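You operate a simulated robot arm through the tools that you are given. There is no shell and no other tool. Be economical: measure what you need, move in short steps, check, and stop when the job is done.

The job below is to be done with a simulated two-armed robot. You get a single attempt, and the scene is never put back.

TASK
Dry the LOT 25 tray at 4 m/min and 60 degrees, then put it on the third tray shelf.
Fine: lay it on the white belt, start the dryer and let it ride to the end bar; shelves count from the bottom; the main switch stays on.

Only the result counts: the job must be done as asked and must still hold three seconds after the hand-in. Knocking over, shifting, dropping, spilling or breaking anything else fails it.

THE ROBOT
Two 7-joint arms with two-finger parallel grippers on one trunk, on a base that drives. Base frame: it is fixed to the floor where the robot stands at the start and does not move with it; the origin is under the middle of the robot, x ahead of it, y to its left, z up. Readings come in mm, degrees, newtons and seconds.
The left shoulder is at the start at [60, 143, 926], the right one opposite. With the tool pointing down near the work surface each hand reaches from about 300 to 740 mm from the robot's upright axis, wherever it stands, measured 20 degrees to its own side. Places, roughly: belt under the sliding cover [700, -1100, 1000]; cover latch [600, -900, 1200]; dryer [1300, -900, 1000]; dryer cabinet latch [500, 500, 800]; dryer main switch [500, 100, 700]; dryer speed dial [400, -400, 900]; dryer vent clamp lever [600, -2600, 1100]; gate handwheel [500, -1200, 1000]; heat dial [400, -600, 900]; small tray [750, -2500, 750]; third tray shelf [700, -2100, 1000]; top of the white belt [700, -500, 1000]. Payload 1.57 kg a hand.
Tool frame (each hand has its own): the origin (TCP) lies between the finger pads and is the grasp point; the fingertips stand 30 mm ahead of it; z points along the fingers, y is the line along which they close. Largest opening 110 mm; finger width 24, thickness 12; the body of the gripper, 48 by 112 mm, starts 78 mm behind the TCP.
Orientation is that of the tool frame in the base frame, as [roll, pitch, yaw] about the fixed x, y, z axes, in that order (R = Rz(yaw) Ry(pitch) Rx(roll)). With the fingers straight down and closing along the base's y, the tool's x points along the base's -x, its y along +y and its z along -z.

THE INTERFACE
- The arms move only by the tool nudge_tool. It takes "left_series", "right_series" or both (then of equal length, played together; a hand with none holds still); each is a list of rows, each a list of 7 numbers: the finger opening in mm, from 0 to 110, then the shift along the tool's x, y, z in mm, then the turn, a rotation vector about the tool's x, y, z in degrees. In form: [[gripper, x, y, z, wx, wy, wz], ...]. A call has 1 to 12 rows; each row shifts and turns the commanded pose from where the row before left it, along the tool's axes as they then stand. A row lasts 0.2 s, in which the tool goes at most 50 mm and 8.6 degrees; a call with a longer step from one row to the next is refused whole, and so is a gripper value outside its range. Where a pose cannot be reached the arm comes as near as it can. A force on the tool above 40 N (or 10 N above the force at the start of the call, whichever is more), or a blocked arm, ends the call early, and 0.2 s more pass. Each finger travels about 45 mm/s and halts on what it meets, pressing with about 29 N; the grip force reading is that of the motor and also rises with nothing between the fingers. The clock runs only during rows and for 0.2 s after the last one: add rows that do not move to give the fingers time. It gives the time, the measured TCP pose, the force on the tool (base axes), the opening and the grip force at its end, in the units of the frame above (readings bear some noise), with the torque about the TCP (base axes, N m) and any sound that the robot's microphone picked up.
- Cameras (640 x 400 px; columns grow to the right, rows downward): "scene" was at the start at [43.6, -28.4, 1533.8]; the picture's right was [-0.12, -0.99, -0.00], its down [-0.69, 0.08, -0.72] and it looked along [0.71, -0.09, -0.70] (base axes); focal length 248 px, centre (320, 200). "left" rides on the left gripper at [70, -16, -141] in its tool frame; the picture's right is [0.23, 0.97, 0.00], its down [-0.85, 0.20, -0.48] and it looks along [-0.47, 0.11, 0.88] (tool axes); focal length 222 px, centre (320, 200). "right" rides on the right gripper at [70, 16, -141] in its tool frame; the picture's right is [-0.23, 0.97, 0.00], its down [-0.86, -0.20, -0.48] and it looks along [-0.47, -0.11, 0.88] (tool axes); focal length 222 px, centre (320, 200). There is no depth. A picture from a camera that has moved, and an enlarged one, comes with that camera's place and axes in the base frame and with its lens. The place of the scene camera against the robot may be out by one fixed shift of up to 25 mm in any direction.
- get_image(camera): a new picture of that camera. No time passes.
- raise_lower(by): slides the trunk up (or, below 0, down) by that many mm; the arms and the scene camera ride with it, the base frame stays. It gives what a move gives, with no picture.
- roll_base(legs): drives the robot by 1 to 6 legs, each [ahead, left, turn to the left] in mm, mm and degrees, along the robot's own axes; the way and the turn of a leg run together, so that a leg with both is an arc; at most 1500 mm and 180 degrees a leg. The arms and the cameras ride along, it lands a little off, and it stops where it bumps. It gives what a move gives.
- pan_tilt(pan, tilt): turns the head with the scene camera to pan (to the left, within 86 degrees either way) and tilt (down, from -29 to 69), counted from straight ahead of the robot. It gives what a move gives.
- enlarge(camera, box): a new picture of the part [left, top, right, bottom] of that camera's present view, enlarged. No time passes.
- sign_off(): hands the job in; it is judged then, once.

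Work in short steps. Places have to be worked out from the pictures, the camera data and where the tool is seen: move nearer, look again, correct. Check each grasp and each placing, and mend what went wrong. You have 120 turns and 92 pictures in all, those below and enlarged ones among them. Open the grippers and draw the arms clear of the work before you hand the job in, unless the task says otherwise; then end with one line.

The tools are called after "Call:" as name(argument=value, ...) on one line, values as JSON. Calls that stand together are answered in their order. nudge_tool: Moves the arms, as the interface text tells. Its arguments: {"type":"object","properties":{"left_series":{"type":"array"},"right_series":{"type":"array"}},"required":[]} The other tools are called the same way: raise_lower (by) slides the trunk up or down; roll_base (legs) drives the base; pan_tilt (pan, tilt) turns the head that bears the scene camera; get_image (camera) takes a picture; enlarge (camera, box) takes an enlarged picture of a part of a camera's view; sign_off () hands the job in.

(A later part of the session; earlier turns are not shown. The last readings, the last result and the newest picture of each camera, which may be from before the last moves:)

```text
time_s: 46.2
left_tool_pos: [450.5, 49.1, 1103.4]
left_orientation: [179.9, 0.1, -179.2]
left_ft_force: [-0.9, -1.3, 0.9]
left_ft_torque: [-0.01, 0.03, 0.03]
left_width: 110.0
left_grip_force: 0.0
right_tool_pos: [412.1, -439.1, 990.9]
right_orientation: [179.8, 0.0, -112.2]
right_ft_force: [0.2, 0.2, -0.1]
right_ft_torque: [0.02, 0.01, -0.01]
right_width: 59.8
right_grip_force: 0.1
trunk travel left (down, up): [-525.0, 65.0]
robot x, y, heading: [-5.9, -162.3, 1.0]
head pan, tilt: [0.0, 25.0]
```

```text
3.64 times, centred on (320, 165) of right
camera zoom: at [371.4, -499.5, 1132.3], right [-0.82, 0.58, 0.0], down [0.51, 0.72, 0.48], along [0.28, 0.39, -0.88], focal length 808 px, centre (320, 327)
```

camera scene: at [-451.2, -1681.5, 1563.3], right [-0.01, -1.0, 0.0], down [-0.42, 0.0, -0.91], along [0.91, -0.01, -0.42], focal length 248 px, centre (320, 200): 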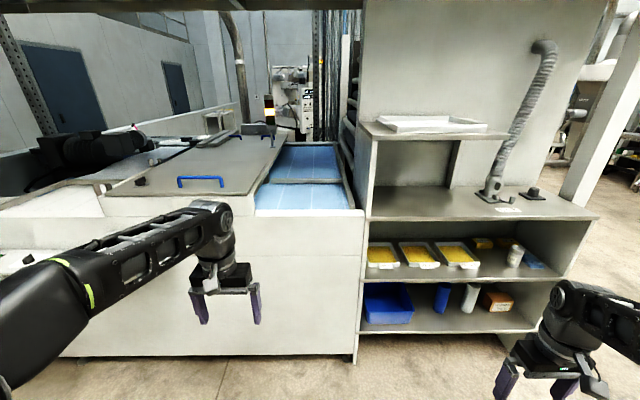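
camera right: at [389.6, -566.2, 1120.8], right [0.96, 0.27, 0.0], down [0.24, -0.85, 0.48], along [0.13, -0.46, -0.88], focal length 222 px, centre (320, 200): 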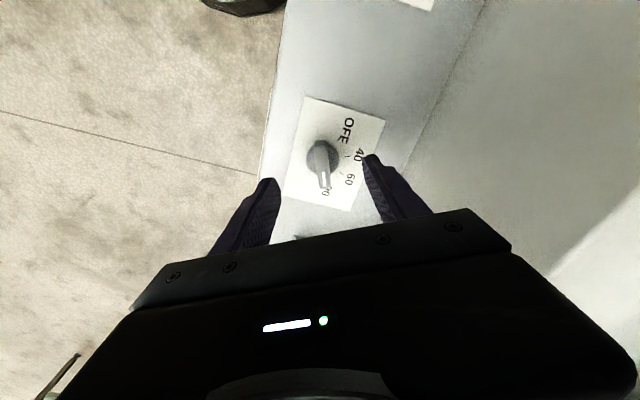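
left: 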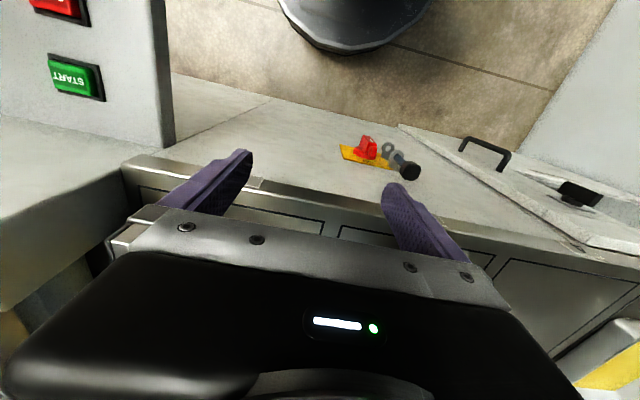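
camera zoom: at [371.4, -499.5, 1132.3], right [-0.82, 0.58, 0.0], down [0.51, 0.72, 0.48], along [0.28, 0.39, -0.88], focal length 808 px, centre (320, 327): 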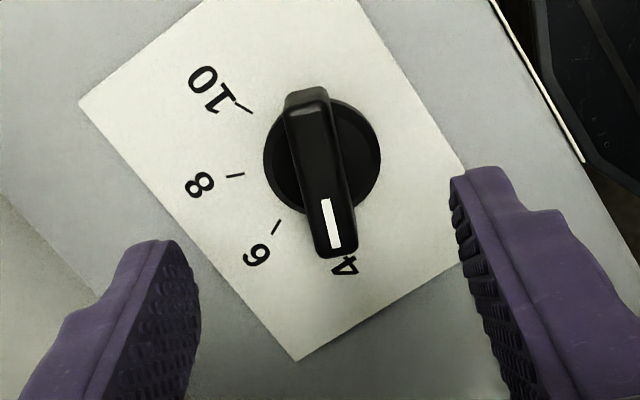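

Speed is on 4. Now I straighten the right wrist and slide the left hand over to view the LOT 25 tray.

Call:
nudge_tool(left_series=[[110, 0, -40, 0, 0, 0, 0], [110, 0, -40, 0, 0, 0, 0], [110, 0, -40, 0, 0, 0, 0], [110, 0, -30, 0, 0, 0, 0], [110, 0, 0, 0, 0, 0, 0], [110, 0, 0, 0, 0, 0, 0], [110, 0, 0, 0, 0, 0, 0], [110, 0, 0, 0, 0, 0, 0], [110, 0, 0, 0, 0, 0, 0]], right_series=[[80, 0, 0, -30, 0, 0, 8.5], [80, 0, 0, -30, 0, 0, 8.5], [80, 0, 0, -30, 0, 0, 8.5], [80, 0, 0, 0, 0, 0, 8.5], [80, 0, 0, 0, 0, 0, 8.5], [80, 0, 0, 0, 0, 0, 8.5], [80, 0, 0, 0, 0, 0, 8.5], [80, 0, 0, 0, 0, 0, 8.3], [80, 0, 0, 0, 0, 0, 0]])

Call:
get_image(camera="left")

Call:
pan_tilt(pan=0, tilt=45)

Call:
get_image(camera="scene")

```text
time_s: 48.2
left_tool_pos: [452.6, -102.7, 1104.1]
left_orientation: [-180.0, 0.0, -179.1]
left_ft_force: [0.6, -0.4, 0.2]
left_ft_torque: [0.0, -0.03, -0.01]
left_width: 110.0
left_grip_force: 0.1
right_tool_pos: [412.2, -438.4, 1081.7]
right_orientation: [180.0, -0.1, 179.9]
right_ft_force: [0.2, -0.6, -0.1]
right_ft_torque: [0.0, 0.0, -0.03]
right_width: 79.7
right_grip_force: 0.0
trunk travel left (down, up): [-525.0, 65.0]
robot x, y, heading: [-10.4, -160.8, 1.0]
head pan, tilt: [0.0, 25.0]
```

```text
53 pictures are left
camera left: at [382.5, -121.1, 1246.7], right [-0.24, 0.97, 0.0], down [0.85, 0.21, 0.48], along [0.47, 0.11, -0.88], focal length 222 px, centre (320, 200)
```

left: 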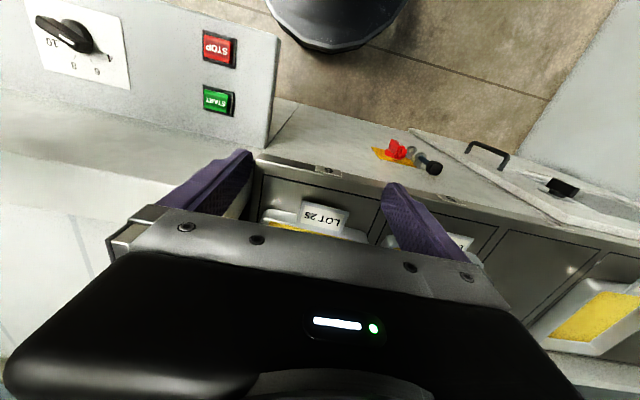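

```text
time_s: 49.0
left_tool_pos: [451.3, -102.7, 1102.6]
left_orientation: [-179.9, 0.0, -179.1]
left_ft_force: [-0.1, -0.2, -0.2]
left_ft_torque: [0.0, -0.03, -0.02]
left_width: 110.1
left_grip_force: 0.1
right_tool_pos: [413.2, -439.8, 1081.8]
right_orientation: [-179.9, -0.1, 180.0]
right_ft_force: [-0.4, -0.5, -0.4]
right_ft_torque: [-0.03, -0.03, -0.01]
right_width: 80.1
right_grip_force: 0.1
trunk travel left (down, up): [-525.0, 65.0]
robot x, y, heading: [-8.6, -161.4, 0.3]
head pan, tilt: [0.0, 45.0]
```

```text
52 pictures are left
camera scene: at [34.5, -178.5, 1532.8], right [0.01, -1.0, 0.0], down [-0.71, -0.01, -0.71], along [0.71, 0.01, -0.71], focal length 248 px, centre (320, 200)
```

scene: 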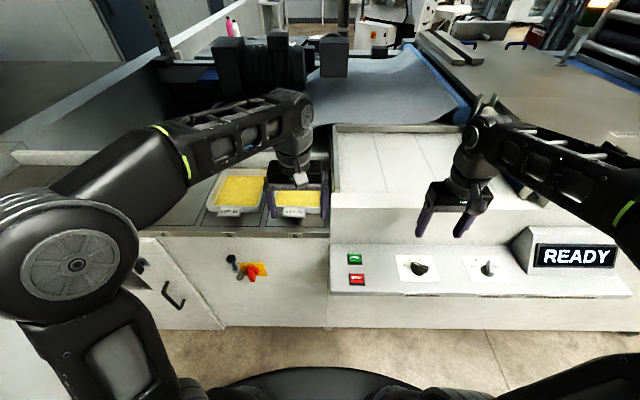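

Tray LOT 25 estimated centre (675,-80), rims at y≈+2 and −163, rim z≈960. I drive so the tray is centred ahead of the robot.

Call:
roll_base(legs=[[0, 80, -0.5], [115, 0, 0]])

Call:
get_image(camera="left")

Call:
get_image(camera="scene")

```text
time_s: 50.8
left_tool_pos: [539.3, -26.2, 1103.8]
left_orientation: [179.9, 0.1, -179.8]
left_ft_force: [0.1, 0.3, 0.3]
left_ft_torque: [0.02, -0.02, 0.0]
left_width: 110.1
left_grip_force: 0.0
right_tool_pos: [490.1, -361.0, 1081.6]
right_orientation: [180.0, -1.3, 179.7]
right_ft_force: [0.7, -0.5, -0.4]
right_ft_torque: [-0.04, 0.01, 0.02]
right_width: 79.8
right_grip_force: 0.1
trunk travel left (down, up): [-525.0, 65.0]
robot x, y, heading: [75.7, -79.5, 0.1]
head pan, tilt: [0.0, 45.0]
stopped in leg 2: the force on the tool passed its limit at 64 N (the readings are from after the stop); the commanded pose is now the measured one
```

```text
51 pictures are left
camera left: at [469.3, -43.6, 1246.4], right [-0.23, 0.97, 0.0], down [0.85, 0.2, 0.48], along [0.47, 0.11, -0.88], focal length 222 px, centre (320, 200)
```

left: 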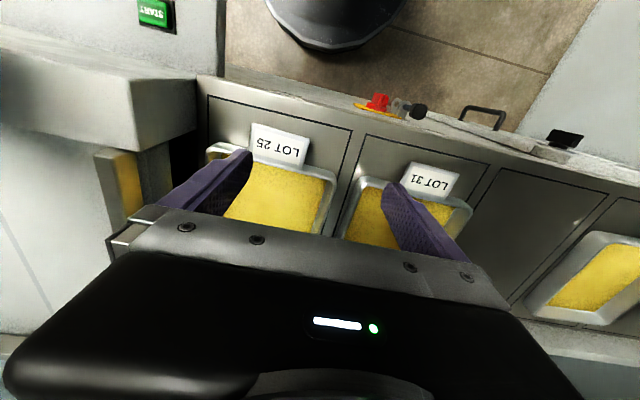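

```text
50 pictures are left
camera scene: at [120.4, -97.4, 1532.6], right [0.0, -1.0, 0.0], down [-0.71, 0.0, -0.71], along [0.71, 0.0, -0.71], focal length 248 px, centre (320, 200)
```

scene: 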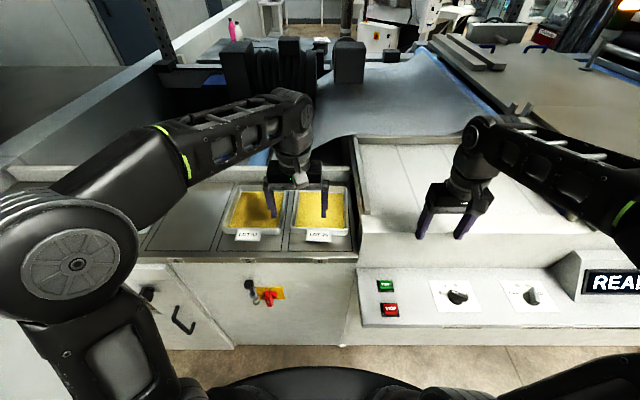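

The right fingertips touched the belt's front wall (x≈505, top ≥1052), so the belt sits near z≈1055. I pull the right hand back and raise the trunk fully.

Call:
nudge_tool(right_series=[[80, 25, 0, 0, 0, 0, 0], [80, 0, 0, 0, 0, 0, 0]])

Call:
raise_lower(by=65)

Call:
get_image(camera="right")

Call:
get_image(camera="left")

```text
time_s: 51.4
left_tool_pos: [539.1, -26.0, 1103.6]
left_orientation: [-180.0, -0.1, -179.8]
left_ft_force: [0.0, 0.1, 0.2]
left_ft_torque: [0.0, 0.03, -0.03]
left_width: 110.1
left_grip_force: 0.1
right_tool_pos: [467.3, -361.9, 1082.4]
right_orientation: [180.0, -1.4, 179.6]
right_ft_force: [-0.1, -0.2, -0.5]
right_ft_torque: [0.01, 0.02, 0.03]
right_width: 80.1
right_grip_force: 0.0
trunk travel left (down, up): [-525.0, 65.0]
robot x, y, heading: [80.1, -80.5, 0.3]
head pan, tilt: [0.0, 45.0]
```

```text
time_s: 52.5
left_tool_pos: [540.1, -25.8, 1168.3]
left_orientation: [180.0, -0.1, -179.8]
left_ft_force: [0.3, 0.7, -0.3]
left_ft_torque: [0.0, 0.02, 0.01]
left_width: 110.1
left_grip_force: 0.0
right_tool_pos: [466.7, -361.4, 1147.1]
right_orientation: [-179.9, -1.4, 179.7]
right_ft_force: [0.6, -0.1, 0.3]
right_ft_torque: [0.0, 0.01, 0.0]
right_width: 80.1
right_grip_force: 0.0
trunk travel left (down, up): [-590.0, 0.0]
robot x, y, heading: [76.0, -78.9, 0.1]
head pan, tilt: [0.0, 45.0]
```

```text
49 pictures are left
camera right: at [401.0, -345.9, 1289.8], right [0.23, 0.97, -0.01], down [0.86, -0.2, 0.46], along [0.45, -0.11, -0.89], focal length 222 px, centre (320, 200)
```

right: 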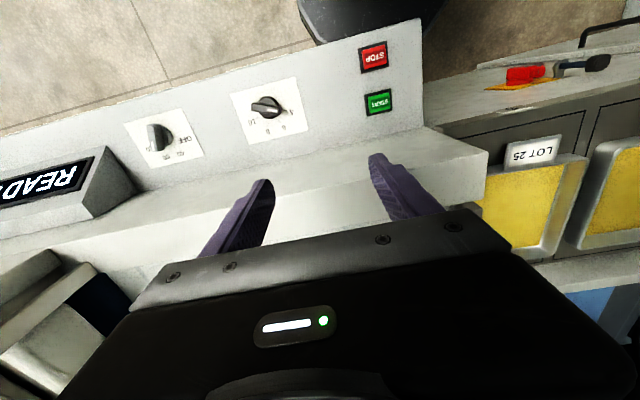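

```text
48 pictures are left
camera left: at [469.9, -43.8, 1311.2], right [-0.23, 0.97, 0.0], down [0.85, 0.2, 0.48], along [0.47, 0.11, -0.88], focal length 222 px, centre (320, 200)
```

left: 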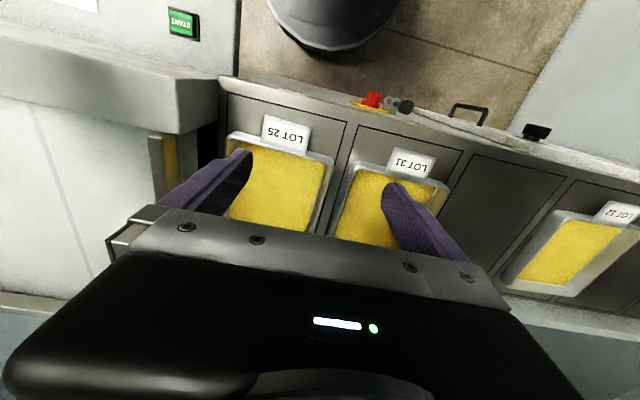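

I zoom the left view to sort out the belt frame's edge near the tray.

Call:
enlarge(camera="left", box=[80, 40, 350, 215])

Call:
enlarge(camera="right", box=[380, 90, 620, 260])

```text
2.29 times, centred on (215, 128) of left
camera zoom: at [469.9, -43.8, 1311.2], right [-0.23, 0.97, 0.0], down [0.85, 0.2, 0.48], along [0.47, 0.11, -0.88], focal length 508 px, centre (560, 366)
```

zoom: 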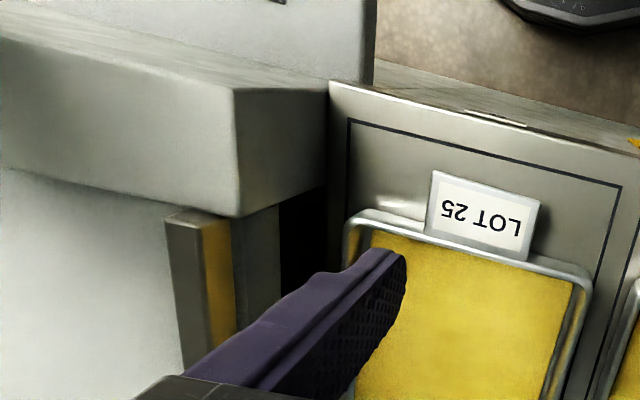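

```text
2.35 times, centred on (500, 175) of right
camera zoom: at [401.0, -345.9, 1289.8], right [0.23, 0.97, -0.01], down [0.86, -0.2, 0.46], along [0.45, -0.11, -0.89], focal length 523 px, centre (-104, 259)
```

zoom: 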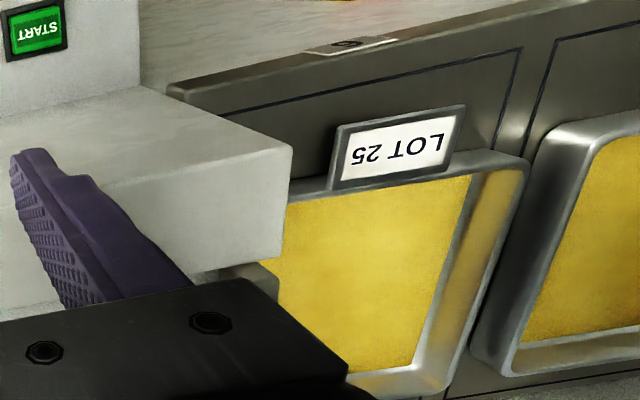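

Belt block: front x 505, top z 1055, end y −187; belt rail about y −200. So I'll grip diagonally: left hand on the +y rim (far part), right hand on the near rim beside the label, closing along x. First I put the left hand above its spot and rotate the right wrist.

Call:
nudge_tool(left_series=[[50, -40, 5, 20, 0, 0, 0], [50, -40, 5, 20, 0, 0, 0], [50, -40, 5, 20, 0, 0, 0], [50, -40, 5, 20, 0, 0, 0], [50, -40, 5, 20, 0, 0, 0], [50, 0, 0, 0, 0, 0, 0], [50, 0, 0, 0, 0, 0, 0], [50, 0, 0, 0, 0, 0, 0], [50, 0, 0, 0, 0, 0, 0], [50, 0, 0, 0, 0, 0, 0], [50, 0, 0, 0, 0, 0, 0]], right_series=[[50, 0, 0, 0, 0, 0, -8.2], [50, 0, 0, 0, 0, 0, -8.2], [50, 0, 0, 0, 0, 0, -8.2], [50, 0, 0, 0, 0, 0, -8.2], [50, 0, 0, 0, 0, 0, -8.2], [50, 0, 0, 0, 0, 0, -8.2], [50, 0, 0, 0, 0, 0, -8.2], [50, 0, 0, 0, 0, 0, -8.2], [50, 0, 0, 0, 0, 0, -8.2], [50, 0, 0, 0, 0, 0, -8.2], [50, 0, 0, 0, 0, 0, -8.2]])

Call:
get_image(camera="left")

```text
time_s: 54.9
left_tool_pos: [679.1, -8.2, 1099.8]
left_orientation: [-180.0, 0.0, -179.8]
left_ft_force: [-0.6, -0.4, 0.5]
left_ft_torque: [0.03, -0.02, 0.04]
left_width: 50.0
left_grip_force: 0.0
left hand out of reach, approached as far as the arm can: row 4, 5
right_tool_pos: [466.3, -362.5, 1146.6]
right_orientation: [178.7, 0.0, -90.0]
right_ft_force: [0.3, 0.6, 0.2]
right_ft_torque: [0.01, 0.0, 0.02]
right_width: 50.0
right_grip_force: 0.0
trunk travel left (down, up): [-590.0, 0.0]
robot x, y, heading: [80.8, -75.2, 0.2]
head pan, tilt: [0.0, 45.0]
```

```text
45 pictures are left
camera left: at [608.7, -27.0, 1242.8], right [-0.23, 0.97, 0.0], down [0.85, 0.2, 0.48], along [0.47, 0.11, -0.88], focal length 222 px, centre (320, 200)
```

left: 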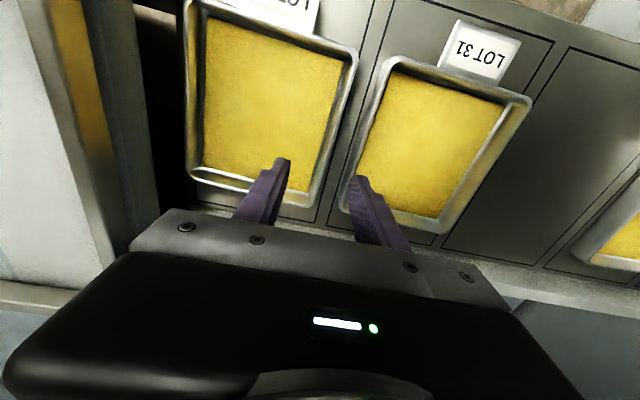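

With the trunk up the left reach ends at ~600 mm, so I draw the left hand back a bit and drive 90 mm closer (base passes under the panel).

Call:
nudge_tool(left_series=[[50, 40, 0, 0, 0, 0, 0]])

Call:
roll_base(legs=[[90, 0, 0]])

```text
time_s: 55.3
left_tool_pos: [636.2, -9.2, 1101.9]
left_orientation: [180.0, 0.0, -179.9]
left_ft_force: [-0.4, 0.2, -0.3]
left_ft_torque: [-0.02, -0.04, -0.02]
left_width: 49.9
left_grip_force: 0.0
right_tool_pos: [463.5, -362.6, 1148.1]
right_orientation: [178.8, 0.0, -90.0]
right_ft_force: [0.3, 0.4, -0.5]
right_ft_torque: [0.0, -0.02, -0.02]
right_width: 49.9
right_grip_force: 0.0
trunk travel left (down, up): [-590.0, 0.0]
robot x, y, heading: [75.3, -80.4, 0.0]
head pan, tilt: [0.0, 45.0]
```

```text
time_s: 56.4
left_tool_pos: [729.7, -9.0, 1100.7]
left_orientation: [180.0, 0.0, -179.9]
left_ft_force: [0.1, -0.1, 0.0]
left_ft_torque: [0.01, 0.05, 0.0]
left_width: 50.2
left_grip_force: 0.1
right_tool_pos: [558.1, -362.5, 1146.2]
right_orientation: [178.6, 0.0, -90.1]
right_ft_force: [0.6, -0.8, 0.7]
right_ft_torque: [0.0, 0.0, 0.0]
right_width: 49.9
right_grip_force: 0.0
trunk travel left (down, up): [-590.0, 0.0]
robot x, y, heading: [168.3, -83.9, 0.1]
head pan, tilt: [0.0, 45.0]
```

Now position both hands above their grip spots.

Call:
nudge_tool(left_series=[[50, -8, 9, 0, 0, 0, 0], [50, 0, 0, 20, 0, 0, 0], [50, 0, 0, 20, 0, 0, 0], [50, 0, 0, 0, 0, 0, 0], [50, 0, 0, 0, 0, 0, 0], [50, 0, 0, 0, 0, 0, 0], [50, 0, 0, 0, 0, 0, 0]], right_series=[[50, -45, -5.6, 0, 1.3, 0, 0], [50, -45, -5.6, 0, 0, 0, 0], [50, -45, -5.6, 0, 0, 0, 0], [50, -45, -5.6, 0, 0, 0, 0], [50, -46, -5.6, 0, 0, 0, 0], [50, 0, 0, 40, 0, 0, 0], [50, 0, 0, 20, 0, 0, 0]])

Call:
get_image(camera="left")

Call:
get_image(camera="right")

```text
time_s: 58.0
left_tool_pos: [736.6, 1.3, 1060.1]
left_orientation: [-180.0, 0.0, -179.8]
left_ft_force: [0.4, -0.3, 0.0]
left_ft_torque: [-0.06, -0.01, 0.02]
left_width: 49.9
left_grip_force: 0.0
right_tool_pos: [586.5, -135.0, 1086.5]
right_orientation: [180.0, 0.0, -90.1]
right_ft_force: [0.0, 0.1, 1.2]
right_ft_torque: [-0.04, 0.01, -0.03]
right_width: 49.9
right_grip_force: 0.0
trunk travel left (down, up): [-590.0, 0.0]
robot x, y, heading: [169.2, -77.8, 0.2]
head pan, tilt: [0.0, 45.0]
```

```text
44 pictures are left
camera left: at [667.7, -16.1, 1203.0], right [-0.23, 0.97, 0.0], down [0.85, 0.2, 0.48], along [0.47, 0.11, -0.88], focal length 222 px, centre (320, 200)
```

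left: 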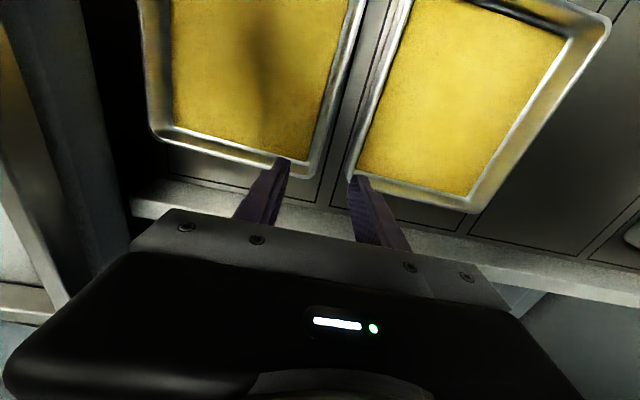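

```text
43 pictures are left
camera right: at [571.2, -205.4, 1228.5], right [-0.97, 0.23, 0.0], down [0.2, 0.85, 0.48], along [0.11, 0.47, -0.88], focal length 222 px, centre (320, 200)
```

right: 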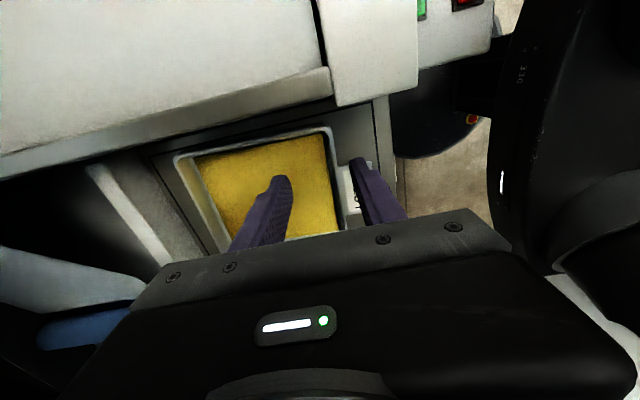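

Call:
enlarge(camera="left", box=[250, 90, 410, 200])

Call:
enlarge(camera="right", box=[240, 110, 400, 220])

```text
3.64 times, centred on (330, 145) of left
camera zoom: at [667.7, -16.1, 1203.0], right [-0.23, 0.97, 0.0], down [0.85, 0.2, 0.48], along [0.47, 0.11, -0.88], focal length 808 px, centre (284, 400)
```

zoom: 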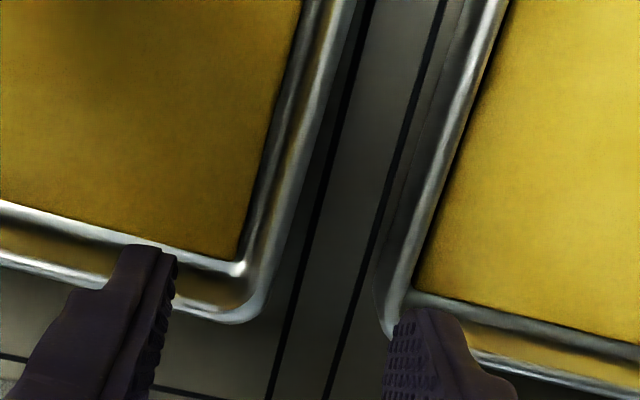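

```text
3.64 times, centred on (320, 165) of right
camera zoom: at [571.2, -205.4, 1228.5], right [-0.97, 0.23, 0.0], down [0.2, 0.85, 0.48], along [0.11, 0.47, -0.88], focal length 808 px, centre (320, 327)
```

zoom: 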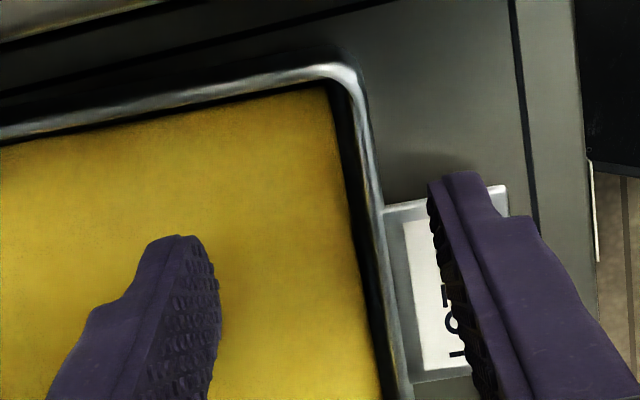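

Rim found: near rim x≈575, +y rim y≈1, rim z≈965. I correct both hands and descend so the tips reach ~12 mm below the rim.

Call:
nudge_tool(left_series=[[50, 8, -1.5, 0, 0, 0, 0], [50, 0, 0, 16, 0, 0, 0], [50, 0, 0, 16, 0, 0, 0], [46, 0, 0, 16, 0, 0, 0], [46, 0, 0, 14, 0, 0, 0], [46, 0, 0, 8, 0, 0, 0], [46, 0, 0, 0, 0, 0, 0]], right_series=[[50, -5, 11.5, 0, 0, 0, 0], [50, 0, 0, 22, 0, 0, 0], [50, 0, 0, 22, 0, 0, 0], [46, 0, 0, 22, 0, 0, 0], [46, 0, 0, 20, 0, 0, 0], [46, 0, 0, 12, 0, 0, 0], [46, 0, 0, 0, 0, 0, 0]])

Call:
enlarge(camera="left", box=[200, 60, 440, 220])

Call:
enlarge(camera="right", box=[200, 60, 440, 220])

```text
time_s: 59.6
left_tool_pos: [728.1, -1.2, 990.8]
left_orientation: [179.9, 0.0, -179.7]
left_ft_force: [-0.1, -0.2, -0.6]
left_ft_torque: [-0.02, 0.0, 0.03]
left_width: 45.9
left_grip_force: 0.0
right_tool_pos: [574.9, -129.3, 988.7]
right_orientation: [180.0, 0.0, -90.0]
right_ft_force: [-0.3, 0.7, -0.4]
right_ft_torque: [-0.01, -0.01, 0.03]
right_width: 46.2
right_grip_force: 0.1
trunk travel left (down, up): [-590.0, 0.0]
robot x, y, heading: [166.2, -78.6, 0.2]
head pan, tilt: [0.0, 45.0]
```

```text
2.50 times, centred on (320, 140) of left
camera zoom: at [658.5, -19.9, 1133.1], right [-0.23, 0.97, 0.0], down [0.85, 0.2, 0.48], along [0.47, 0.11, -0.88], focal length 555 px, centre (320, 350)
```

zoom: 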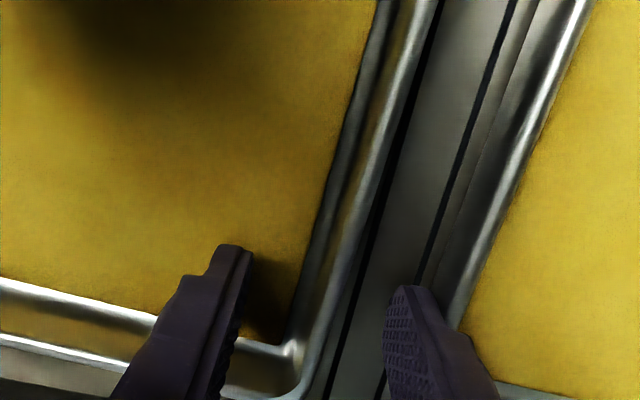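

```text
2.50 times, centred on (320, 140) of right
camera zoom: at [558.8, -199.6, 1129.7], right [-0.97, 0.23, 0.0], down [0.2, 0.85, 0.48], along [0.11, 0.47, -0.88], focal length 555 px, centre (320, 350)
```

zoom: 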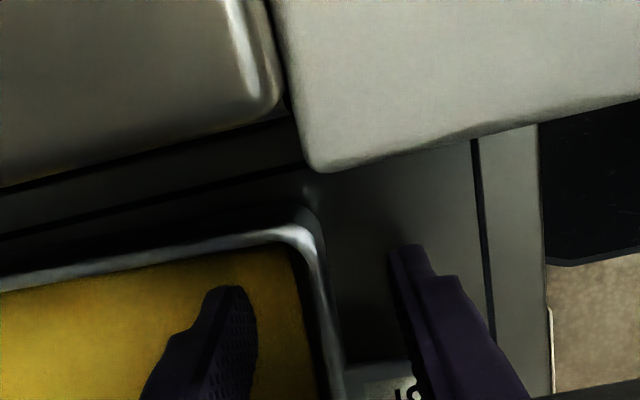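

Left opening is close to LOT 31, so I narrow to 30 mm, shift +4 mm in y, then both descend 10 mm.

Call:
nudge_tool(left_series=[[30, 0, 0, 0, 0, 0, 0], [30, 0, 4, 0, 0, 0, 0], [30, 0, 0, 5, 0, 0, 0], [30, 0, 0, 5, 0, 0, 0], [30, 0, 0, 0, 0, 0, 0]], right_series=[[40, 0, 0, 0, 0, 0, 0], [40, 0, 0, 0, 0, 0, 0], [40, 0, 0, 5, 0, 0, 0], [40, 0, 0, 5, 0, 0, 0], [40, 0, 0, 0, 0, 0, 0]])

Call:
enlarge(camera="left", box=[200, 60, 440, 220])

```text
time_s: 60.8
left_tool_pos: [728.0, 1.5, 984.2]
left_orientation: [-179.9, 0.4, -179.8]
left_ft_force: [-3.6, 1.3, 11.0]
left_ft_torque: [-0.18, 0.23, -0.1]
left_width: 29.0
left_grip_force: 0.0
right_tool_pos: [574.0, -130.5, 984.2]
right_orientation: [-179.3, 0.2, -90.1]
right_ft_force: [-2.8, -4.3, 15.5]
right_ft_torque: [-0.2, -0.28, -0.07]
right_width: 38.2
right_grip_force: 0.1
trunk travel left (down, up): [-590.0, 0.0]
robot x, y, heading: [169.9, -80.3, 0.1]
head pan, tilt: [0.0, 45.0]
stopped in row 5 (right hand): the force on the tool passed its limit at 43 N (the readings are from after the stop); the commanded pose is now the measured one
```

```text
2.50 times, centred on (320, 140) of left
camera zoom: at [657.8, -16.6, 1126.4], right [-0.23, 0.97, 0.0], down [0.85, 0.2, 0.48], along [0.47, 0.11, -0.88], focal length 555 px, centre (320, 350)
```

zoom: 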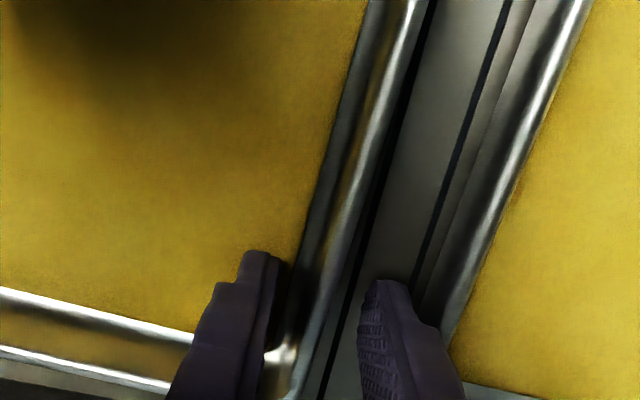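

The inner fingertips touched the powder block at z≈954. I lift 1.5 mm and close both on the rim.

Call:
nudge_tool(left_series=[[30, 0, 0, -1.5, 0, 0, 0], [10, 0, 0, 0, 0, 0, 0], [0, 0, 0, 0, 0, 0, 0], [0, 0, 0, 0, 0, 0, 0], [0, 0, 0, 0, 0, 0, 0], [0, 0, 0, 0, 0, 0, 0]], right_series=[[36, 0, 0, -1.5, 0, 0, 0], [15, 0, 0, 0, 0, 0, 0], [0, 0, 0, 0, 0, 0, 0], [0, 0, 0, 0, 0, 0, 0], [0, 0, 0, 0, 0, 0, 0], [0, 0, 0, 0, 0, 0, 0]])

Call:
enlarge(camera="left", box=[200, 60, 440, 220])

Call:
enlarge(camera="right", box=[200, 60, 440, 220])

```text
time_s: 62.2
left_tool_pos: [728.3, 5.5, 984.2]
left_orientation: [179.9, 0.3, -179.6]
left_ft_force: [7.9, 10.0, 0.1]
left_ft_torque: [0.11, -0.26, -0.58]
left_width: 5.9
left_grip_force: 25.4
right_tool_pos: [572.8, -128.9, 983.9]
right_orientation: [-179.5, 0.0, -90.1]
right_ft_force: [-15.3, -6.9, 33.1]
right_ft_torque: [-0.06, 0.56, -0.45]
right_width: 5.6
right_grip_force: 25.8
trunk travel left (down, up): [-590.0, 0.0]
robot x, y, heading: [168.6, -79.0, 0.3]
head pan, tilt: [0.0, 45.0]
```

```text
2.50 times, centred on (320, 140) of left
camera zoom: at [658.2, -14.0, 1126.6], right [-0.23, 0.97, 0.0], down [0.85, 0.2, 0.48], along [0.47, 0.11, -0.88], focal length 555 px, centre (320, 350)
```

zoom: 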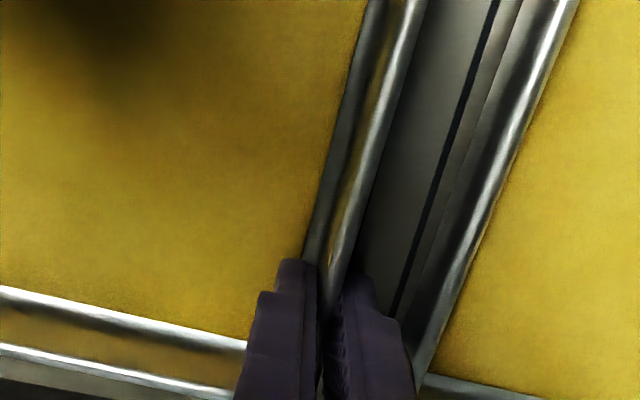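

```text
2.50 times, centred on (320, 140) of right
camera zoom: at [557.0, -199.6, 1124.7], right [-0.97, 0.23, -0.01], down [0.2, 0.85, 0.48], along [0.12, 0.47, -0.88], focal length 555 px, centre (320, 350)
```

zoom: 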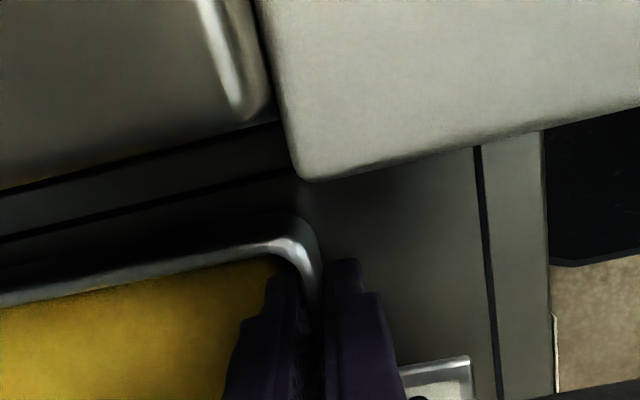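

Both grip a ~6 mm rim. I lift gently 20 mm together and check.

Call:
nudge_tool(left_series=[[0, 0, 0, -5, 0, 0, 0], [0, 0, 0, -5, 0, 0, 0], [0, 0, 0, -5, 0, 0, 0], [0, 0, 0, -5, 0, 0, 0], [0, 0, 0, 0, 0, 0, 0]], right_series=[[0, 0, 0, -5, 0, 0, 0], [0, 0, 0, -5, 0, 0, 0], [0, 0, 0, -5, 0, 0, 0], [0, 0, 0, -5, 0, 0, 0], [0, 0, 0, 0, 0, 0, 0]])

Call:
get_image(camera="left")

Call:
enlarge(camera="scene", box=[200, 130, 440, 290])

```text
time_s: 63.4
left_tool_pos: [729.7, 2.2, 1002.5]
left_orientation: [-180.0, 0.2, -179.8]
left_ft_force: [8.0, 15.2, 3.1]
left_ft_torque: [0.17, 0.55, -0.63]
left_width: 6.0
left_grip_force: 26.1
right_tool_pos: [575.6, -131.3, 1003.4]
right_orientation: [-179.7, -0.1, -90.2]
right_ft_force: [-8.3, -15.0, -5.9]
right_ft_torque: [-0.77, 0.21, -0.61]
right_width: 5.9
right_grip_force: 25.4
trunk travel left (down, up): [-590.0, 0.0]
robot x, y, heading: [167.9, -80.3, -0.1]
head pan, tilt: [0.0, 45.0]
```

```text
35 pictures are left
camera left: at [660.1, -15.5, 1145.5], right [-0.23, 0.97, 0.0], down [0.85, 0.2, 0.48], along [0.47, 0.11, -0.88], focal length 222 px, centre (320, 200)
```

left: 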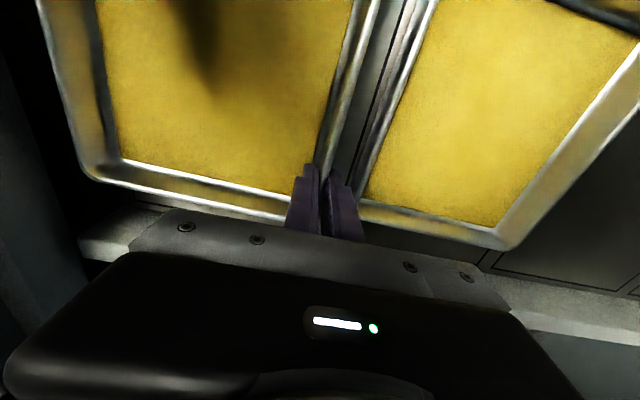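

```text
2.50 times, centred on (320, 210) of scene
camera zoom: at [212.4, -97.4, 1597.7], right [0.0, -1.0, 0.0], down [-0.71, 0.0, -0.71], along [0.71, 0.0, -0.71], focal length 621 px, centre (320, 175)
```

zoom: 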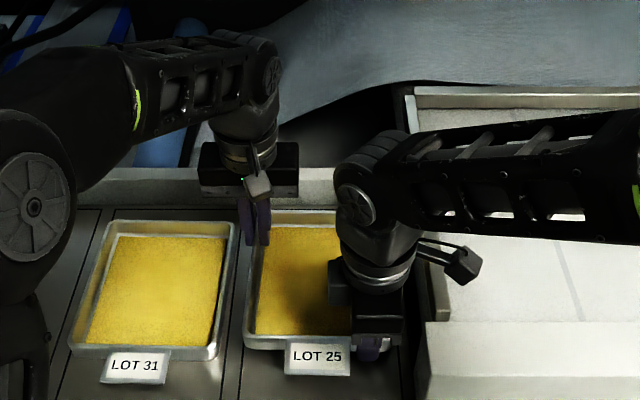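

The tray is off the bench and held. I raise it further with a slight pull toward the robot, keeping both hands in step.

Call:
nudge_tool(left_series=[[0, 8, 0, -12, 0, 0, 0], [0, 8, 0, -12, 0, 0, 0], [0, 8, 0, -12, 0, 0, 0], [0, 8, 0, -12, 0, 0, 0], [0, 8, 0, -12, 0, 0, 0], [0, 0, 0, -12, 0, 0, 0], [0, 0, 0, -12, 0, 0, 0], [0, 0, 0, 0, 0, 0, 0]], right_series=[[0, 0, 8, -12, 0, 0, 0], [0, 0, 8, -12, 0, 0, 0], [0, 0, 8, -12, 0, 0, 0], [0, 0, 8, -12, 0, 0, 0], [0, 0, 8, -12, 0, 0, 0], [0, 0, 0, -12, 0, 0, 0], [0, 0, 0, -12, 0, 0, 0], [0, 0, 0, 0, 0, 0, 0]])

Call:
get_image(camera="scene")

```text
time_s: 65.2
left_tool_pos: [689.7, 1.5, 1087.0]
left_orientation: [180.0, 0.2, -180.0]
left_ft_force: [8.9, 15.6, -5.2]
left_ft_torque: [0.21, -0.83, -0.62]
left_width: 6.1
left_grip_force: 25.5
right_tool_pos: [534.2, -130.4, 1086.8]
right_orientation: [-179.5, 0.0, -90.1]
right_ft_force: [-8.7, -15.3, 1.3]
right_ft_torque: [0.32, 0.34, -0.58]
right_width: 6.0
right_grip_force: 25.7
trunk travel left (down, up): [-590.0, 0.0]
robot x, y, heading: [165.9, -77.2, 0.3]
head pan, tilt: [0.0, 45.0]
```

```text
33 pictures are left
camera scene: at [212.5, -97.4, 1597.7], right [0.0, -1.0, 0.0], down [-0.71, 0.0, -0.71], along [0.71, 0.0, -0.71], focal length 248 px, centre (320, 200)
```

scene: 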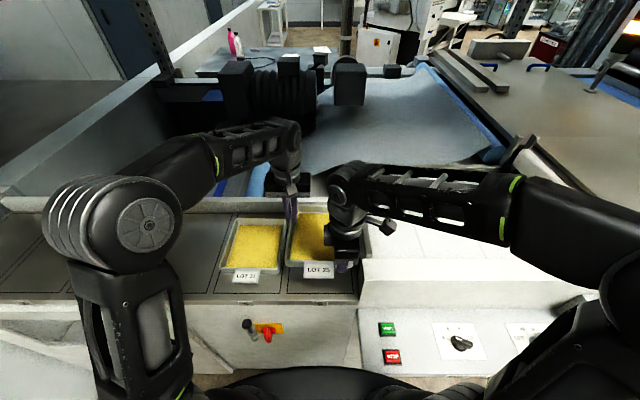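

Tray held level. I raise another 50 mm.

Call:
nudge_tool(left_series=[[0, 0, 0, -10, 0, 0, 0], [0, 0, 0, -10, 0, 0, 0], [0, 0, 0, -10, 0, 0, 0], [0, 0, 0, -10, 0, 0, 0], [0, 0, 0, -10, 0, 0, 0], [0, 0, 0, 0, 0, 0, 0]], right_series=[[0, 0, 0, -10, 0, 0, 0], [0, 0, 0, -10, 0, 0, 0], [0, 0, 0, -10, 0, 0, 0], [0, 0, 0, -10, 0, 0, 0], [0, 0, 0, -10, 0, 0, 0], [0, 0, 0, 0, 0, 0, 0]])

Call:
get_image(camera="right")

```text
time_s: 66.6
left_tool_pos: [688.6, 2.3, 1136.6]
left_orientation: [-179.9, 0.0, -179.9]
left_ft_force: [7.0, 13.0, 1.4]
left_ft_torque: [0.28, 0.16, -0.63]
left_width: 5.8
left_grip_force: 25.5
right_tool_pos: [535.1, -130.6, 1135.9]
right_orientation: [-179.6, 0.1, -90.1]
right_ft_force: [-6.4, -14.8, -4.2]
right_ft_torque: [-0.7, 0.35, -0.62]
right_width: 5.9
right_grip_force: 25.9
trunk travel left (down, up): [-590.0, 0.0]
robot x, y, heading: [170.6, -81.7, -0.1]
head pan, tilt: [0.0, 45.0]
```

```text
32 pictures are left
camera right: at [518.3, -200.9, 1277.7], right [-0.97, 0.23, -0.01], down [0.2, 0.85, 0.48], along [0.11, 0.47, -0.88], focal length 222 px, centre (320, 200)
```

right: 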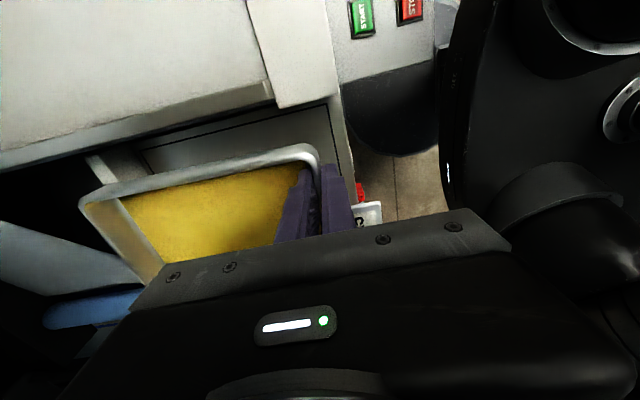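

Tray level and high. I drive right slowly in a short leg first to check clearance over the rail.

Call:
roll_base(legs=[[0, -140, 0]])

Call:
get_image(camera="left")

```text
time_s: 67.9
left_tool_pos: [690.6, -138.0, 1136.4]
left_orientation: [180.0, 0.1, -179.9]
left_ft_force: [5.5, 11.8, -0.8]
left_ft_torque: [0.29, -0.1, -0.62]
left_width: 6.0
left_grip_force: 26.1
right_tool_pos: [534.3, -270.3, 1135.6]
right_orientation: [-179.6, 0.2, -90.2]
right_ft_force: [-4.9, -12.4, -2.6]
right_ft_torque: [-0.29, 0.32, -0.61]
right_width: 5.8
right_grip_force: 26.0
trunk travel left (down, up): [-590.0, 0.0]
robot x, y, heading: [167.6, -219.5, 0.3]
head pan, tilt: [0.0, 45.0]
```

```text
31 pictures are left
camera left: at [620.0, -156.3, 1279.6], right [-0.23, 0.97, 0.0], down [0.85, 0.2, 0.48], along [0.47, 0.11, -0.88], focal length 222 px, centre (320, 200)
```

left: 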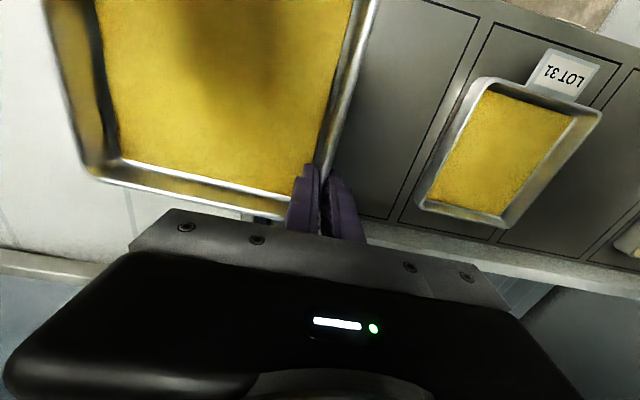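

Clear. I continue right 190 and then ahead 65.

Call:
roll_base(legs=[[0, -190, 0], [65, 0, 0]])

Call:
get_image(camera="scene")

```text
time_s: 70.2
left_tool_pos: [727.5, -328.5, 1136.0]
left_orientation: [179.9, 0.0, 179.7]
left_ft_force: [-2.2, 2.4, -2.2]
left_ft_torque: [-0.16, -0.35, -0.49]
left_width: 5.6
left_grip_force: 25.7
right_tool_pos: [573.8, -463.4, 1136.2]
right_orientation: [-179.6, 0.1, -90.5]
right_ft_force: [3.0, -2.7, -1.8]
right_ft_torque: [0.21, 0.35, -0.17]
right_width: 5.5
right_grip_force: 25.7
trunk travel left (down, up): [-590.0, 0.0]
robot x, y, heading: [208.3, -406.1, -0.1]
head pan, tilt: [0.0, 45.0]
stopped in leg 2: the robot was blocked; the commanded pose is now the measured one
```

```text
30 pictures are left
camera scene: at [251.3, -427.2, 1597.7], right [0.0, -1.0, 0.0], down [-0.71, 0.0, -0.71], along [0.71, 0.0, -0.71], focal length 248 px, centre (320, 200)
```

scene: 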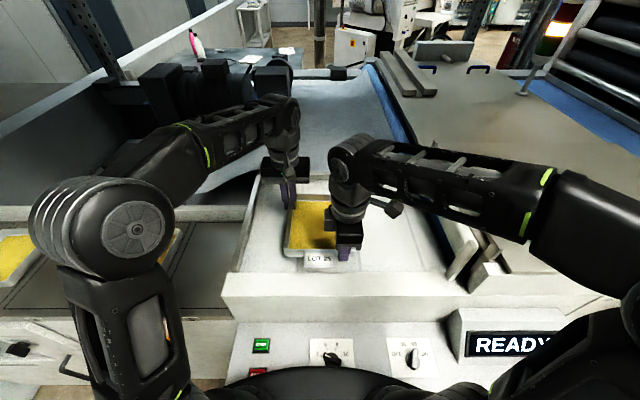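

Base is now at the cabinet (blocked). The tray should sit further in on the belt, so I move both hands +60 mm in x while lowering 24 mm.

Call:
nudge_tool(left_series=[[0, -10, 0, 6, 0, 0, 0], [0, -10, 0, 6, 0, 0, 0], [0, -10, 0, 6, 0, 0, 0], [0, -10, 0, 6, 0, 0, 0], [0, -10, 0, 0, 0, 0, 0], [0, -10, 0, 0, 0, 0, 0], [0, 0, 0, 0, 0, 0, 0]], right_series=[[0, 0, -10, 6, 0, 0, 0], [0, 0, -10, 6, 0, 0, 0], [0, 0, -10, 6, 0, 0, 0], [0, 0, -10, 6, 0, 0, 0], [0, 0, -10, 0, 0, 0, 0], [0, 0, -10, 0, 0, 0, 0], [0, 0, 0, 0, 0, 0, 0]])

Call:
get_image(camera="right")

```text
time_s: 71.8
left_tool_pos: [787.4, -330.7, 1112.3]
left_orientation: [-180.0, 0.0, 179.6]
left_ft_force: [-7.6, 0.2, 3.4]
left_ft_torque: [-0.07, 0.61, -0.64]
left_width: 5.9
left_grip_force: 25.8
right_tool_pos: [633.4, -462.4, 1112.7]
right_orientation: [-179.6, 0.2, -90.6]
right_ft_force: [6.9, -0.5, -6.4]
right_ft_torque: [-0.59, 0.21, -0.49]
right_width: 5.4
right_grip_force: 25.7
trunk travel left (down, up): [-590.0, 0.0]
robot x, y, heading: [207.3, -406.0, -0.4]
head pan, tilt: [0.0, 45.0]
```

```text
29 pictures are left
camera right: at [616.0, -533.3, 1253.7], right [-0.97, 0.24, -0.01], down [0.2, 0.85, 0.48], along [0.12, 0.47, -0.88], focal length 222 px, centre (320, 200)
```

right: 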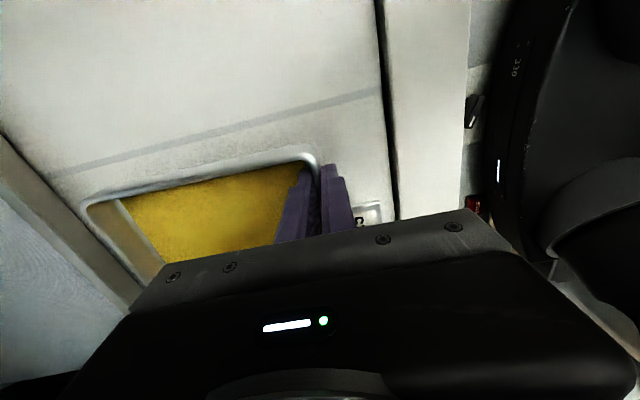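

Both hands followed. Now I lower in small steps watching for contact.

Call:
nudge_tool(left_series=[[0, 0, 0, 4, 0, 0, 0], [0, 0, 0, 4, 0, 0, 0], [0, 0, 0, 4, 0, 0, 0], [0, 0, 0, 0, 0, 0, 0]], right_series=[[0, 0, 0, 4, 0, 0, 0], [0, 0, 0, 4, 0, 0, 0], [0, 0, 0, 4, 0, 0, 0], [0, 0, 0, 0, 0, 0, 0]])

Call:
nudge_tool(left_series=[[0, 0, 0, 3, 0, 0, 0], [0, 0, 0, 3, 0, 0, 0], [0, 0, 0, 0, 0, 0, 0]], right_series=[[0, 0, 0, 3, 0, 0, 0], [0, 0, 0, 3, 0, 0, 0], [0, 0, 0, 0, 0, 0, 0]])

Call:
nudge_tool(left_series=[[0, 0, 0, 3, 0, 0, 0], [0, 0, 0, 3, 0, 0, 0], [0, 0, 0, 0, 0, 0, 0]], right_series=[[0, 0, 0, 3, 0, 0, 0], [0, 0, 0, 3, 0, 0, 0], [0, 0, 0, 0, 0, 0, 0]])

```text
time_s: 72.8
left_tool_pos: [789.2, -331.0, 1099.9]
left_orientation: [179.9, 0.0, 179.8]
left_ft_force: [-5.0, 2.2, -1.4]
left_ft_torque: [-0.1, -0.16, -0.65]
left_width: 5.7
left_grip_force: 25.8
right_tool_pos: [634.2, -462.2, 1100.4]
right_orientation: [-179.6, 0.1, -90.6]
right_ft_force: [3.8, -1.7, -1.1]
right_ft_torque: [0.11, 0.26, -0.37]
right_width: 5.8
right_grip_force: 25.3
trunk travel left (down, up): [-590.0, 0.0]
robot x, y, heading: [208.0, -409.1, -0.2]
head pan, tilt: [0.0, 45.0]
```

```text
time_s: 73.6
left_tool_pos: [787.6, -328.6, 1094.3]
left_orientation: [179.9, 0.1, 179.8]
left_ft_force: [-0.2, 3.4, -3.2]
left_ft_torque: [-0.09, -0.5, -0.49]
left_width: 5.4
left_grip_force: 26.2
right_tool_pos: [633.9, -463.0, 1093.6]
right_orientation: [-179.5, 0.1, -90.6]
right_ft_force: [0.4, -4.1, 0.3]
right_ft_torque: [0.41, 0.21, -0.21]
right_width: 5.5
right_grip_force: 26.0
trunk travel left (down, up): [-590.0, 0.0]
robot x, y, heading: [209.2, -408.5, -0.3]
head pan, tilt: [0.0, 45.0]
```

```text
time_s: 74.4
left_tool_pos: [787.3, -329.3, 1088.9]
left_orientation: [179.9, 0.0, 179.8]
left_ft_force: [3.1, 6.2, -3.9]
left_ft_torque: [-0.03, -0.62, -0.4]
left_width: 5.7
left_grip_force: 25.7
right_tool_pos: [633.8, -462.0, 1087.3]
right_orientation: [-179.6, 0.1, -90.6]
right_ft_force: [-2.9, -5.6, 1.2]
right_ft_torque: [0.46, 0.23, -0.16]
right_width: 5.7
right_grip_force: 25.1
trunk travel left (down, up): [-590.0, 0.0]
robot x, y, heading: [207.8, -409.1, -0.2]
head pan, tilt: [0.0, 45.0]
```

No contact yet; continue lowering.

Call:
nudge_tool(left_series=[[0, 0, 0, 3, 0, 0, 0], [0, 0, 0, 3, 0, 0, 0], [0, 0, 0, 0, 0, 0, 0]], right_series=[[0, 0, 0, 3, 0, 0, 0], [0, 0, 0, 3, 0, 0, 0], [0, 0, 0, 0, 0, 0, 0]])

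Call:
get_image(camera="left")

```text
time_s: 75.2
left_tool_pos: [788.0, -328.7, 1081.9]
left_orientation: [179.9, 0.0, 179.8]
left_ft_force: [0.2, 4.6, -0.8]
left_ft_torque: [-0.02, -0.2, -0.47]
left_width: 5.5
left_grip_force: 25.8
right_tool_pos: [633.5, -463.1, 1081.6]
right_orientation: [-179.6, 0.1, -90.6]
right_ft_force: [-0.6, -4.3, -2.0]
right_ft_torque: [0.01, 0.24, -0.23]
right_width: 5.6
right_grip_force: 25.8
trunk travel left (down, up): [-590.0, 0.0]
robot x, y, heading: [209.2, -406.7, -0.3]
head pan, tilt: [0.0, 45.0]
```

```text
28 pictures are left
camera left: at [717.8, -347.1, 1225.5], right [-0.22, 0.97, 0.0], down [0.86, 0.2, 0.48], along [0.47, 0.11, -0.88], focal length 222 px, centre (320, 200)
```

left: 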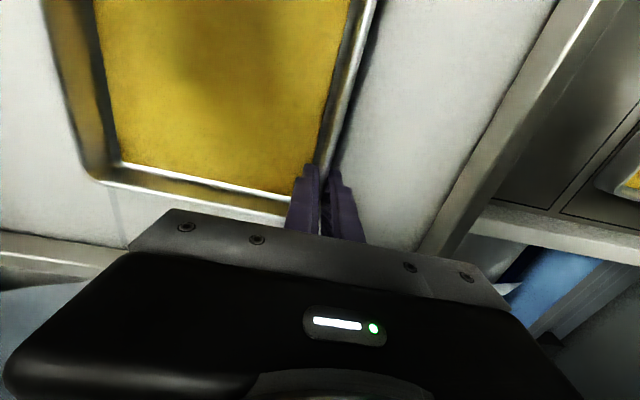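

The shadow is closing in; the tray is near the belt. I continue down.

Call:
nudge_tool(left_series=[[0, 0, 0, 3, 0, 0, 0], [0, 0, 0, 3, 0, 0, 0], [0, 0, 0, 0, 0, 0, 0]], right_series=[[0, 0, 0, 3, 0, 0, 0], [0, 0, 0, 3, 0, 0, 0], [0, 0, 0, 0, 0, 0, 0]])

Call:
nudge_tool(left_series=[[0, 0, 0, 3, 0, 0, 0], [0, 0, 0, 3, 0, 0, 0], [0, 0, 0, 0, 0, 0, 0]], right_series=[[0, 0, 0, 3, 0, 0, 0], [0, 0, 0, 3, 0, 0, 0], [0, 0, 0, 0, 0, 0, 0]])

```text
time_s: 76.0
left_tool_pos: [787.1, -329.9, 1076.0]
left_orientation: [-179.9, 0.0, 179.9]
left_ft_force: [-2.6, 3.1, 3.5]
left_ft_torque: [-0.01, 0.58, -0.52]
left_width: 5.7
left_grip_force: 25.7
right_tool_pos: [633.4, -463.7, 1076.8]
right_orientation: [-179.7, 0.2, -90.5]
right_ft_force: [3.4, -2.5, -7.7]
right_ft_torque: [-0.64, 0.28, -0.3]
right_width: 5.7
right_grip_force: 26.0
trunk travel left (down, up): [-590.0, 0.0]
robot x, y, heading: [204.0, -410.3, -0.4]
head pan, tilt: [0.0, 45.0]
```

```text
time_s: 76.8
left_tool_pos: [788.0, -328.6, 1073.8]
left_orientation: [179.9, 0.4, 179.8]
left_ft_force: [6.7, 3.4, 17.5]
left_ft_torque: [0.06, 0.54, -0.45]
left_width: 5.6
left_grip_force: 26.2
right_tool_pos: [634.9, -462.8, 1073.6]
right_orientation: [-179.3, 0.2, -90.5]
right_ft_force: [2.5, -5.5, 20.1]
right_ft_torque: [-0.25, 0.49, -0.16]
right_width: 5.5
right_grip_force: 25.6
trunk travel left (down, up): [-590.0, 0.0]
robot x, y, heading: [208.8, -406.7, -0.2]
head pan, tilt: [0.0, 45.0]
```

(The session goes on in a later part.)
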